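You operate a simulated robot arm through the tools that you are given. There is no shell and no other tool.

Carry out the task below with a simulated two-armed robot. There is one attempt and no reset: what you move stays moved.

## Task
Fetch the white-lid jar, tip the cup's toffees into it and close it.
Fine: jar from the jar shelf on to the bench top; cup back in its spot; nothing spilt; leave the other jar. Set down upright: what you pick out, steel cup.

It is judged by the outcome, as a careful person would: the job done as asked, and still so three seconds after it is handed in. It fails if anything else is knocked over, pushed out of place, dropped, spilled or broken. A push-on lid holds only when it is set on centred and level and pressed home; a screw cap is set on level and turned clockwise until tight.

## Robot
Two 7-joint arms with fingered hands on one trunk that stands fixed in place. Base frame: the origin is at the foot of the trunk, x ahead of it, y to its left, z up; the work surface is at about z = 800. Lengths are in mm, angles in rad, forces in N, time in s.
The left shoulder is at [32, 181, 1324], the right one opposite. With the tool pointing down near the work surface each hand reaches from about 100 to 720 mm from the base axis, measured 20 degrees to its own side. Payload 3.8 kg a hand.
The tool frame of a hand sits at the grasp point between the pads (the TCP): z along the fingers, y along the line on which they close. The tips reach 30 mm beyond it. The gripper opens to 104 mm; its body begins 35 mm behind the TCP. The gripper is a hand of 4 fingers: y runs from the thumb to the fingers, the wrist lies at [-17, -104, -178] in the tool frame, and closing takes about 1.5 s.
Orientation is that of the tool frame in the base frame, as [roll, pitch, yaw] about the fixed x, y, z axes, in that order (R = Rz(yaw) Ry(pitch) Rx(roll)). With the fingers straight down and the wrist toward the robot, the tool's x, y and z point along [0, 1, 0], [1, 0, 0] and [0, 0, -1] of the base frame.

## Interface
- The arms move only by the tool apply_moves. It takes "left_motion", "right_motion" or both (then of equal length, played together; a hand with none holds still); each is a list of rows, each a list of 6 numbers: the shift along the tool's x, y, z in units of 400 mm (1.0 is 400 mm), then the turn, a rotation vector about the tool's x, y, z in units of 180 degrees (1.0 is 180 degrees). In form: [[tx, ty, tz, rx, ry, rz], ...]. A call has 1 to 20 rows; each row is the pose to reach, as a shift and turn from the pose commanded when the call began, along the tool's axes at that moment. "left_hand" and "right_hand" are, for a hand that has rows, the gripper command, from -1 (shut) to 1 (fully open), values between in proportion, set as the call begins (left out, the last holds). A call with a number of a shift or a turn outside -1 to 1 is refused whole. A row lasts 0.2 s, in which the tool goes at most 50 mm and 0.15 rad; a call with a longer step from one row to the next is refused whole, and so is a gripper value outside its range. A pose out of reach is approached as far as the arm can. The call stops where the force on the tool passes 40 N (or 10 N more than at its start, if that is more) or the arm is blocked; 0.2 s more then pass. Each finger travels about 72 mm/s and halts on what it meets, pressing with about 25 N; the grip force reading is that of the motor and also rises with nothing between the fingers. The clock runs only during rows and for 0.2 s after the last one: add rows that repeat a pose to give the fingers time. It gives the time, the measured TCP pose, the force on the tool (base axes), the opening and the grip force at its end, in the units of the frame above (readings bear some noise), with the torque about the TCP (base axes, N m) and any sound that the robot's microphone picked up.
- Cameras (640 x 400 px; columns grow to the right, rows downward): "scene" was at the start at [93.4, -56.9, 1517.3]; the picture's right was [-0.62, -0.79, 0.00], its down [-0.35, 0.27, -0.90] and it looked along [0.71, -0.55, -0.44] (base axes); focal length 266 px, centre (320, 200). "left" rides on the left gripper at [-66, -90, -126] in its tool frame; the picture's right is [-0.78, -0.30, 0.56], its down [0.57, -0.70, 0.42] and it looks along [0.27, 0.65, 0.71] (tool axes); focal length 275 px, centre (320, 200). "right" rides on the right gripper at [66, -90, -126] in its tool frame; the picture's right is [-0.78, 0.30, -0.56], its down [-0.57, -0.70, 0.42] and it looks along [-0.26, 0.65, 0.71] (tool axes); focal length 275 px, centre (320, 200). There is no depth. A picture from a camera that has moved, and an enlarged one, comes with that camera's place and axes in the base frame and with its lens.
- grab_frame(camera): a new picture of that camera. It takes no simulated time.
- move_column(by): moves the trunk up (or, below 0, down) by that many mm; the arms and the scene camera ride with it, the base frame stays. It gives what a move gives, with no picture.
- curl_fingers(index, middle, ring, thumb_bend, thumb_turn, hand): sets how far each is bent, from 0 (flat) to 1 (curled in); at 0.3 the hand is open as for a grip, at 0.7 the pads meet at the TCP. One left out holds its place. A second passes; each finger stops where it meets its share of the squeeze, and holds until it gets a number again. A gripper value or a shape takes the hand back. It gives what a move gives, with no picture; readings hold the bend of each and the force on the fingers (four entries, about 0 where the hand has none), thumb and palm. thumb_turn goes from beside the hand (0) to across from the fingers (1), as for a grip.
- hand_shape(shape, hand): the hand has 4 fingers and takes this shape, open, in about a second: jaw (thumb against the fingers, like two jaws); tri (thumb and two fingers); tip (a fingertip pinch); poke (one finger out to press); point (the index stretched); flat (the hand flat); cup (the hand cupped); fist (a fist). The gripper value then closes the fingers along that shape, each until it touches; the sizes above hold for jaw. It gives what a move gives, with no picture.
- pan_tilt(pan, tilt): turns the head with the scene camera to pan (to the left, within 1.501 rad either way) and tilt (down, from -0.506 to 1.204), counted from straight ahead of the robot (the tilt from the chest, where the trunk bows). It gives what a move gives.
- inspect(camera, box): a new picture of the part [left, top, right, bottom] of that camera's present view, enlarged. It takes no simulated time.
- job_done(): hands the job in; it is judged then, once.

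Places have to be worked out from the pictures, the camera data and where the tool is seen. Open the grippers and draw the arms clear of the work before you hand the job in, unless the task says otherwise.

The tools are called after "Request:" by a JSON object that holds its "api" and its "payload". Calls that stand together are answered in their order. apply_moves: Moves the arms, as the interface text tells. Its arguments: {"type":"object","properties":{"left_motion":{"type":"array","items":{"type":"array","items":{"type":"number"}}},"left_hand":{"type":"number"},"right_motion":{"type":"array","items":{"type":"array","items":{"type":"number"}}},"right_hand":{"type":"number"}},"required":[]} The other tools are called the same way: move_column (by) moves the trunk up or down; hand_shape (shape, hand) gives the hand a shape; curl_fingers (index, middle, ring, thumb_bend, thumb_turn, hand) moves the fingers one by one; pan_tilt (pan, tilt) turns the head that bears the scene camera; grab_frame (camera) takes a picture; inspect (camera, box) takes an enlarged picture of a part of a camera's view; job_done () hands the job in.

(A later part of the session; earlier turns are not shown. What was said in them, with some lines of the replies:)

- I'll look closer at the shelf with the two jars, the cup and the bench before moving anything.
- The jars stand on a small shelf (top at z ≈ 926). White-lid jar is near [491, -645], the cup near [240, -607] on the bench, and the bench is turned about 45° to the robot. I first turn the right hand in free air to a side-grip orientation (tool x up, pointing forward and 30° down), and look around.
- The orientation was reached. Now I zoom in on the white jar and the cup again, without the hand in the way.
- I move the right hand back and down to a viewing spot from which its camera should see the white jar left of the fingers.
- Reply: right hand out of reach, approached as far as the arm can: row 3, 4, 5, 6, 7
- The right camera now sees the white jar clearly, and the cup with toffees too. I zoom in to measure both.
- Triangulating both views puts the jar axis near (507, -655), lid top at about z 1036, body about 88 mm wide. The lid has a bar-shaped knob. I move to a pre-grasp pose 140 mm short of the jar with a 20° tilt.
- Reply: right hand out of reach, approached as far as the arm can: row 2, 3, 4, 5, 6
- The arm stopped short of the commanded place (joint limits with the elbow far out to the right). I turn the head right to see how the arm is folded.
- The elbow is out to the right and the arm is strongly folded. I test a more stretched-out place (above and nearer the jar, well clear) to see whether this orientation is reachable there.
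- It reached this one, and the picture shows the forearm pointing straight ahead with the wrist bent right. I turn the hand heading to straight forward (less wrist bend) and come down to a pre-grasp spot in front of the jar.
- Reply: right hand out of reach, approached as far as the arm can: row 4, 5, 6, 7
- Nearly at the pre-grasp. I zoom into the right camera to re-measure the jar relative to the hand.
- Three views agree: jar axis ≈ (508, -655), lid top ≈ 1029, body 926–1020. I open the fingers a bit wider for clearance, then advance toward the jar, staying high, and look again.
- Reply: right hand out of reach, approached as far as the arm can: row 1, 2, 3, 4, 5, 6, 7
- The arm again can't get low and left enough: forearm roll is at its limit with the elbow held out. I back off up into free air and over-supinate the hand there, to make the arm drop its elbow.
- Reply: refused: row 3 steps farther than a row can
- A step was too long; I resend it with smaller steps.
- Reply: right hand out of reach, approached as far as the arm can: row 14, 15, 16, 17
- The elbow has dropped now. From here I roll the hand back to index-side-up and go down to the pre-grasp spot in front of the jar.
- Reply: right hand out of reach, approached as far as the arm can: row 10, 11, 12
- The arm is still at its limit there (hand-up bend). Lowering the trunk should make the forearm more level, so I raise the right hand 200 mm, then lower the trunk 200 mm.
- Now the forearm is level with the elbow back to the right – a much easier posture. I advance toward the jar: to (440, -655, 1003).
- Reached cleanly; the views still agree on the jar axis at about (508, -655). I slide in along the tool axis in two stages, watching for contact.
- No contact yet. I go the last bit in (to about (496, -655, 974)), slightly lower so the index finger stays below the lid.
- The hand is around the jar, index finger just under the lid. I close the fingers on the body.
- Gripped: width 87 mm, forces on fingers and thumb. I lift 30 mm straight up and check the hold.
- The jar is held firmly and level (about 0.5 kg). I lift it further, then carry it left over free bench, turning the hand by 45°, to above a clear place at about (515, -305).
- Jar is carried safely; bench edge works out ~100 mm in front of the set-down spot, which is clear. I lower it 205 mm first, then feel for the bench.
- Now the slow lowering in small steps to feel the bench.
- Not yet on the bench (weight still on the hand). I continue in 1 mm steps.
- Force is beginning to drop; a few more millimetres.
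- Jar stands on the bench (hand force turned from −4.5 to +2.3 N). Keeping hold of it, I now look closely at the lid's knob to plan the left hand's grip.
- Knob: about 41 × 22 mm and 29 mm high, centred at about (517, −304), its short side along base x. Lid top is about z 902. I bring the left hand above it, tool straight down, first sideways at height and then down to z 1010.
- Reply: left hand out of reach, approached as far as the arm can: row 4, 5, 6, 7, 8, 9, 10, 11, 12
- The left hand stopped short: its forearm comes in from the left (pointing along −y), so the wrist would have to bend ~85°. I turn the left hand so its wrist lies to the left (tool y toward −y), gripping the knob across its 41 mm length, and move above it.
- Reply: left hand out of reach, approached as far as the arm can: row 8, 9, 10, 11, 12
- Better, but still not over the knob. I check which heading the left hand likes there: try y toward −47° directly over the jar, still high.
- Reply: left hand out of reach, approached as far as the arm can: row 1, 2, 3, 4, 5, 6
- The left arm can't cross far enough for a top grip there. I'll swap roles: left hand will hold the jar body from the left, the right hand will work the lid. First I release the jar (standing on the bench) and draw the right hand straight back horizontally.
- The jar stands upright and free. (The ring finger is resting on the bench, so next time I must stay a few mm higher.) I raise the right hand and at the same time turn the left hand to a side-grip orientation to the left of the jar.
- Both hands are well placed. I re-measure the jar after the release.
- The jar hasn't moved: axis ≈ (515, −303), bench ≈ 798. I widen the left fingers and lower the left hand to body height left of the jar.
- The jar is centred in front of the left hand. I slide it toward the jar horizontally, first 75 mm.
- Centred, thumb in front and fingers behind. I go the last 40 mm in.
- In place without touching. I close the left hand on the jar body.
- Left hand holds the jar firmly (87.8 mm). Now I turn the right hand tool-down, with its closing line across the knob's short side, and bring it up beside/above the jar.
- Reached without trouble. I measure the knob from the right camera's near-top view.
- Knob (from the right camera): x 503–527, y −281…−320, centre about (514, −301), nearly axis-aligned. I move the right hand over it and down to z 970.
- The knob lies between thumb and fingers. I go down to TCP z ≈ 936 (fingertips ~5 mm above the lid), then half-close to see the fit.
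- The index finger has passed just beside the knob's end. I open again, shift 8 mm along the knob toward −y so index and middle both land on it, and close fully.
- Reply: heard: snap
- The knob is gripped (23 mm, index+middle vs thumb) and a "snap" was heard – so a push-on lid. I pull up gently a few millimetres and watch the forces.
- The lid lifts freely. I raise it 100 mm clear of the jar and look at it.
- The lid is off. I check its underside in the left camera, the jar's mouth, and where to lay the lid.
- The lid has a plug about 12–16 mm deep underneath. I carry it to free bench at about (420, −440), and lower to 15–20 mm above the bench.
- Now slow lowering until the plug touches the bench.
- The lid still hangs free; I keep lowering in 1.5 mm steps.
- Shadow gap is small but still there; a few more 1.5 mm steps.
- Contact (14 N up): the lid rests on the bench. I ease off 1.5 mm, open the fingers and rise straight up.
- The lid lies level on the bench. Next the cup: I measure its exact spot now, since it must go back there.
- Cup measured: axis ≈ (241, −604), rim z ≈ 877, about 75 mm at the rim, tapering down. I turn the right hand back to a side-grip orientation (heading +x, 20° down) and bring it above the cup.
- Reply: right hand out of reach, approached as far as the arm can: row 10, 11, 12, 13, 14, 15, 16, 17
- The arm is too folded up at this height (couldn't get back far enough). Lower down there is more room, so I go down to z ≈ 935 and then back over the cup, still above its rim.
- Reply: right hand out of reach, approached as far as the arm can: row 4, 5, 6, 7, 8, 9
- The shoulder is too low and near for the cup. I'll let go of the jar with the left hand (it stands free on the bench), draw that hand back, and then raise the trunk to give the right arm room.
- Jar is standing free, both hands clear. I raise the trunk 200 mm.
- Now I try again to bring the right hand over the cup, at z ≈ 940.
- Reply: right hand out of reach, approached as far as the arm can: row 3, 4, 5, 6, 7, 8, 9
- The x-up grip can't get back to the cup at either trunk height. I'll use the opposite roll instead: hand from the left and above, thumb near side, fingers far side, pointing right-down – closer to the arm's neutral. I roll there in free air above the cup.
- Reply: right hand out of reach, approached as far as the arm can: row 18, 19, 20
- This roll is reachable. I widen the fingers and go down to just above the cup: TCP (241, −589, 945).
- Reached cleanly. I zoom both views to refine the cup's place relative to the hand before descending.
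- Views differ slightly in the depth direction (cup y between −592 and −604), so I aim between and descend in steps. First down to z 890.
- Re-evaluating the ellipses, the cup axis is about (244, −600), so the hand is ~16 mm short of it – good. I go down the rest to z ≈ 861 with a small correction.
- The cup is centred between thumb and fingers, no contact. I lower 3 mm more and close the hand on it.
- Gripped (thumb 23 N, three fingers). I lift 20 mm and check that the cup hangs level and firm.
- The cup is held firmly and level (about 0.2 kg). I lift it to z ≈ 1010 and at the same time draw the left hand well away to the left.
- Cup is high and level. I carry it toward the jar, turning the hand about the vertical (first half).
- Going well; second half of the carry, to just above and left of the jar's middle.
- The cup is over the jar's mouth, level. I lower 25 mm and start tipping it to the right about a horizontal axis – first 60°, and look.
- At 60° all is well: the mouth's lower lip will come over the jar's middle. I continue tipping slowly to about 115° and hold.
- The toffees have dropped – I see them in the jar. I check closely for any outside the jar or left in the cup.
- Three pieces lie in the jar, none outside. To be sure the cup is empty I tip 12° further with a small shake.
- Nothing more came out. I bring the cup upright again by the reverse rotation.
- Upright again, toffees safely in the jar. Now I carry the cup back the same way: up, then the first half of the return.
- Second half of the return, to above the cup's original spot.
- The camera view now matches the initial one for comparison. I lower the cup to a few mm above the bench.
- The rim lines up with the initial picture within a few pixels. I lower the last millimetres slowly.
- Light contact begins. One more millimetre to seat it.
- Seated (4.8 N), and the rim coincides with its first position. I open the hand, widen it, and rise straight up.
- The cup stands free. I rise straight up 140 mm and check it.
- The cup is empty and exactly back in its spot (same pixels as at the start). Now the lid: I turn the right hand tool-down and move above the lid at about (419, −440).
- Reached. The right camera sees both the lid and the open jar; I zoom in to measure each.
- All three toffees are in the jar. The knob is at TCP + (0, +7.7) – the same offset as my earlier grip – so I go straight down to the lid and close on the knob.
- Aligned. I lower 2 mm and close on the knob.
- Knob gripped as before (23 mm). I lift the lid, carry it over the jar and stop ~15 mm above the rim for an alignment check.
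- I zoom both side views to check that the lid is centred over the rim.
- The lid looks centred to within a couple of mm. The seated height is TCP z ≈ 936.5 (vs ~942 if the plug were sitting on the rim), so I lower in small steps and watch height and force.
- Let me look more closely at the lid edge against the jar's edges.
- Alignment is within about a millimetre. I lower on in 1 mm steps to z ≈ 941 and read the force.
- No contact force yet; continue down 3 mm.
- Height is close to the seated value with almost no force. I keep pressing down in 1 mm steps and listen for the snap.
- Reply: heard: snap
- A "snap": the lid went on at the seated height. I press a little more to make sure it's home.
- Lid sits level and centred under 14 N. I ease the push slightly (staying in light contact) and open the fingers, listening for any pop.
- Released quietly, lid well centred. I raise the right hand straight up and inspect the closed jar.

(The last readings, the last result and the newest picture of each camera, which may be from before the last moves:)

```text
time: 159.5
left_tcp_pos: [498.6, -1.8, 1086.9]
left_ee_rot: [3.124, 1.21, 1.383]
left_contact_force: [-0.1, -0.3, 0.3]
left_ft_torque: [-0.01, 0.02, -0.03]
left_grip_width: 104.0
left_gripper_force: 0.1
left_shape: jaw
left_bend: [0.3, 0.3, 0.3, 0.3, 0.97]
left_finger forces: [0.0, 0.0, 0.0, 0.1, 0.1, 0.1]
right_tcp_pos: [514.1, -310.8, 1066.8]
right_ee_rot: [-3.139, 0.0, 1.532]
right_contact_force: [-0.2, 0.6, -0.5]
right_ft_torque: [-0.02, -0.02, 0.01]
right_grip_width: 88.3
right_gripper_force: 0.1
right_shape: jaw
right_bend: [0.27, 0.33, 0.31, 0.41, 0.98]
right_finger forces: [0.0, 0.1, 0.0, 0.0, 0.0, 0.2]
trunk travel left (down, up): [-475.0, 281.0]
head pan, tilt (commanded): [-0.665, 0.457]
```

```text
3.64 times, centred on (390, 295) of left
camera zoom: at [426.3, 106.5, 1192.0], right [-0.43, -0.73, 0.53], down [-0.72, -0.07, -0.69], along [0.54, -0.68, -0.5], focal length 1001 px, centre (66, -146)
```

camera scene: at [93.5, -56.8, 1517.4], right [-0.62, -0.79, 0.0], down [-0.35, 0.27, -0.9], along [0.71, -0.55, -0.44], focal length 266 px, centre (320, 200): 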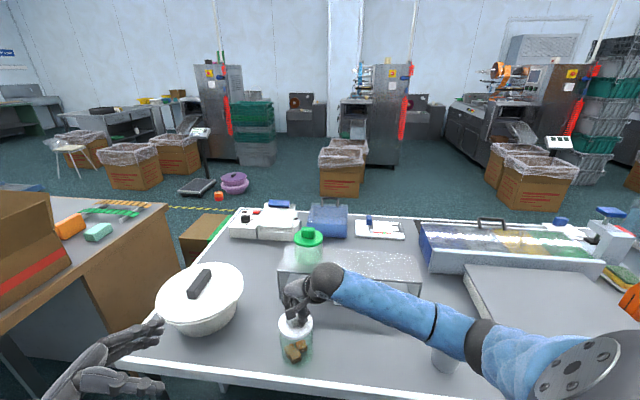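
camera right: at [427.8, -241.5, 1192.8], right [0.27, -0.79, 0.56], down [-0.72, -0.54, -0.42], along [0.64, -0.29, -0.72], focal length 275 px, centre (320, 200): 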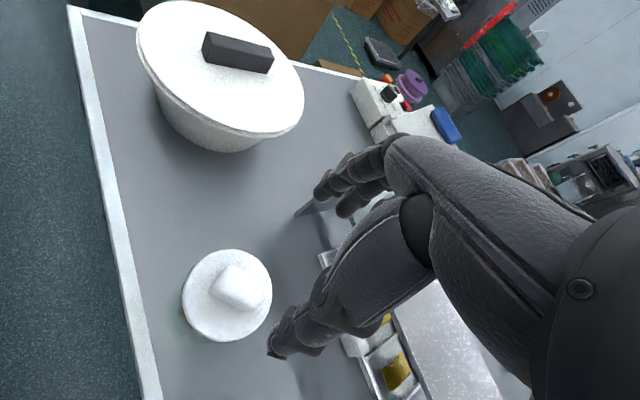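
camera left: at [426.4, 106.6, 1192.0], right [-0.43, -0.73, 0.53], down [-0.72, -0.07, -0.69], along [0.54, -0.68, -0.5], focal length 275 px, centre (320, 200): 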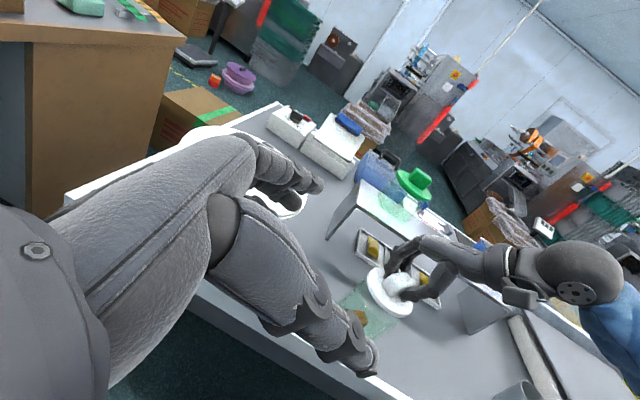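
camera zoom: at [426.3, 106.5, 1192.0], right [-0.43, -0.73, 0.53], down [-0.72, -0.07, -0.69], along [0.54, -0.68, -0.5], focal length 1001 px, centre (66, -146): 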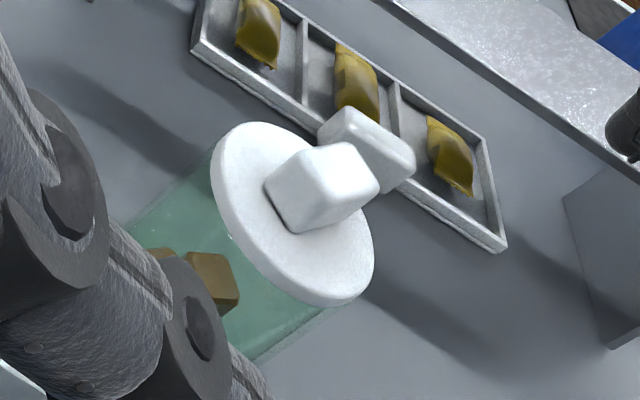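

The lid is seated level and centred, with the toffees inside. I open the right hand fully and draw both arms up and away from the work.

Request:
{"api": "apply_moves", "payload": {"right_motion": [[0, 0, -0.1, 0, 0, 0], [0, 0, -0.2, 0, 0, 0], [0, 0, -0.3, 0, 0, 0], [0, 0, -0.4, 0, 0, 0], [-0.0693, -0.0422, -0.48, 0, 0, 0], [-0.1386, -0.0844, -0.55, 0, 0, 0], [-0.2079, -0.1266, -0.6, 0, 0, 0], [-0.2772, -0.1688, -0.64, 0, 0, 0], [-0.3465, -0.211, -0.675, 0, 0, 0], [-0.3465, -0.211, -0.675, 0, 0, 0]], "right_hand": 1.0, "left_motion": [[-0.0543, -0.034, -0.0336, 0, 0, 0], [-0.1085, -0.0681, -0.0673, 0, 0, 0], [-0.1628, -0.1021, -0.1009, 0, 0, 0], [-0.217, -0.1362, -0.1345, 0, 0, 0], [-0.2713, -0.1702, -0.1681, 0, 0, 0], [-0.3255, -0.2042, -0.2018, 0, 0, 0], [-0.3798, -0.2383, -0.2354, 0, 0, 0], [-0.434, -0.2723, -0.269, 0, 0, 0], [-0.434, -0.2723, -0.269, 0, 0, 0], [-0.434, -0.2723, -0.269, 0, 0, 0]], "left_hand": 1.0}}

Request:
{"api": "grab_frame", "payload": {"camera": "scene"}}

Request:
{"api": "grab_frame", "payload": {"camera": "right"}}

```text
time: 161.7
left_tcp_pos: [395.0, 55.9, 1285.4]
left_ee_rot: [3.134, 1.211, 1.392]
left_contact_force: [0.7, -0.2, -0.8]
left_ft_torque: [0.01, -0.02, -0.01]
left_grip_width: 104.0
left_gripper_force: 0.0
left_shape: jaw
left_bend: [0.3, 0.3, 0.3, 0.3, 0.97]
left_finger forces: [0.0, 0.1, 0.0, 0.1, 0.1, 0.1]
right_tcp_pos: [425.9, -442.5, 1337.4]
right_ee_rot: [-3.14, -0.003, 1.531]
right_contact_force: [-0.7, 0.3, 1.4]
right_ft_torque: [0.0, 0.02, -0.01]
right_grip_width: 103.8
right_gripper_force: 0.0
right_shape: jaw
right_bend: [0.3, 0.3, 0.3, 0.3, 0.97]
right_finger forces: [0.0, 0.0, 0.1, 0.0, 0.0, 0.0]
trunk travel left (down, up): [-475.0, 281.0]
head pan, tilt (commanded): [-0.665, 0.457]
```

```text
taken
camera scene: at [93.9, -56.3, 1517.4], right [-0.62, -0.79, 0.0], down [-0.35, 0.27, -0.9], along [0.71, -0.55, -0.44], focal length 266 px, centre (320, 200)
```

scene: 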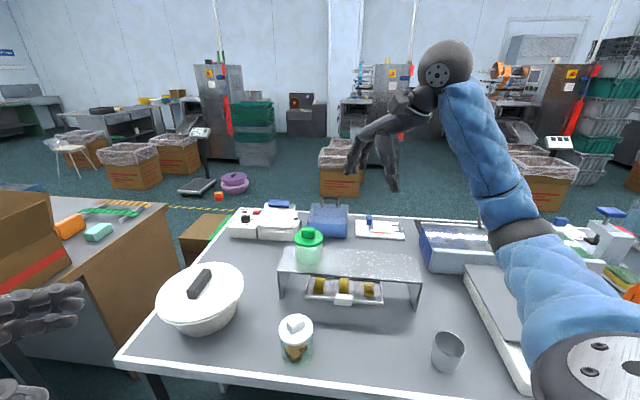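

```text
taken
camera right: at [339.0, -374.3, 1463.2], right [0.27, -0.79, 0.56], down [-0.72, -0.54, -0.42], along [0.64, -0.29, -0.72], focal length 275 px, centre (320, 200)
```

right: 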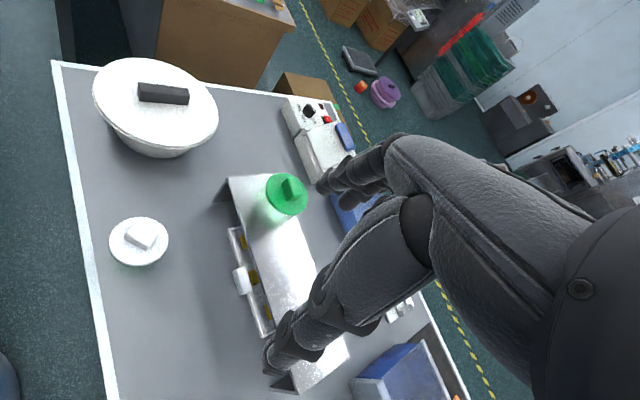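

Everything is in place; one last close look at the jar and the cup before handing in.

Request:
{"api": "inspect", "payload": {"camera": "scene", "box": [265, 305, 330, 370]}}

Request:
{"api": "inspect", "payload": {"camera": "scene", "box": [380, 280, 540, 380]}}

Request:
{"api": "inspect", "payload": {"camera": "scene", "box": [260, 200, 460, 325]}}

```text
6.15 times, centred on (298, 338) of scene
camera zoom: at [93.9, -56.3, 1517.4], right [-0.62, -0.79, 0.0], down [-0.35, 0.27, -0.9], along [0.71, -0.55, -0.44], focal length 1636 px, centre (458, -646)
```

zoom: 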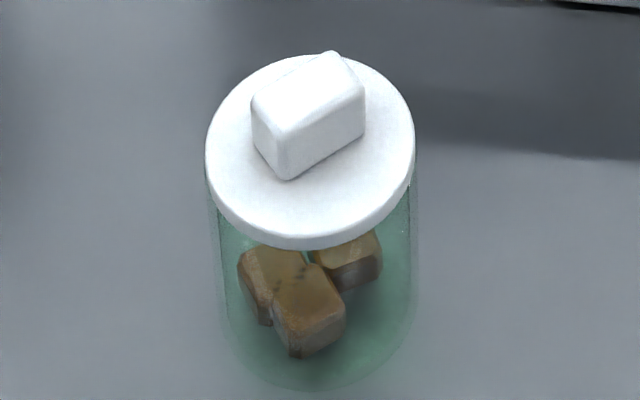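

```text
4.00 times, centred on (460, 330) of scene
camera zoom: at [93.9, -56.3, 1517.4], right [-0.62, -0.79, 0.0], down [-0.35, 0.27, -0.9], along [0.71, -0.55, -0.44], focal length 1063 px, centre (-240, -320)
```

zoom: 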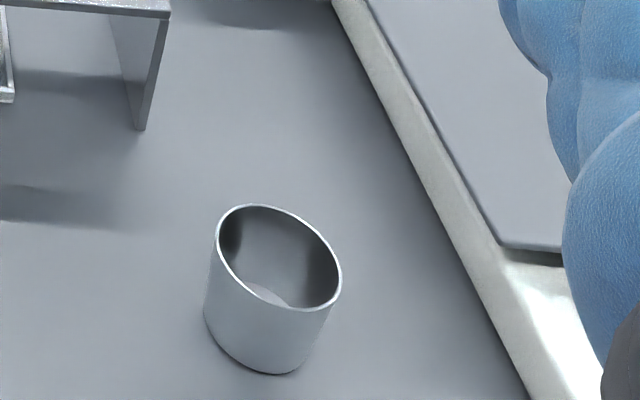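

```text
3.20 times, centred on (360, 262) of scene
camera zoom: at [93.9, -56.3, 1517.4], right [-0.62, -0.79, 0.0], down [-0.35, 0.27, -0.9], along [0.71, -0.55, -0.44], focal length 851 px, centre (192, 0)
```

zoom: 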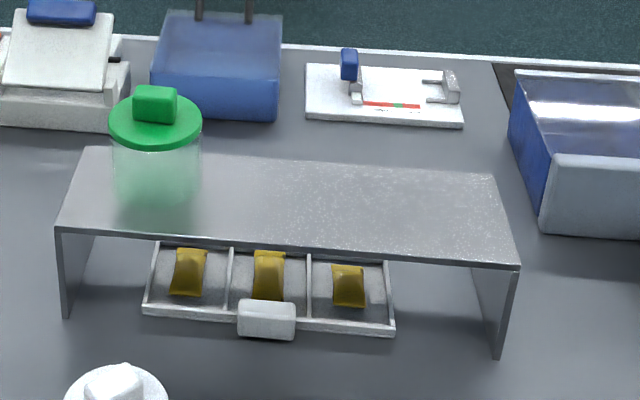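

The pictures confirm the job is finished. The white-lid jar stands upright and closed on the bench with all three toffees in it. The empty cup is back in its spot, the green-lid jar and the shelf are unmoved, and both arms are clear with hands open. I hand it in.

Request:
{"api": "job_done", "payload": {}}

```text
The job is handed in.
```

The white-lid jar is now on the bench top, closed, with all three toffees inside.

- **Jar:** it stands upright, and the lid is centred and level. I heard the lid snap on, and it then held still under about 16 N of downward push.
- **Cup:** it is empty, upright and back in its original spot; the rim lines up with the first picture to within a pixel or two.
- **Everything else:** nothing was spilt. The green-lid jar, the shelf and the tray look exactly as they did at the start.

Both hands are open and drawn clear of the work. The job has been handed in, but no verdict has come back yet.
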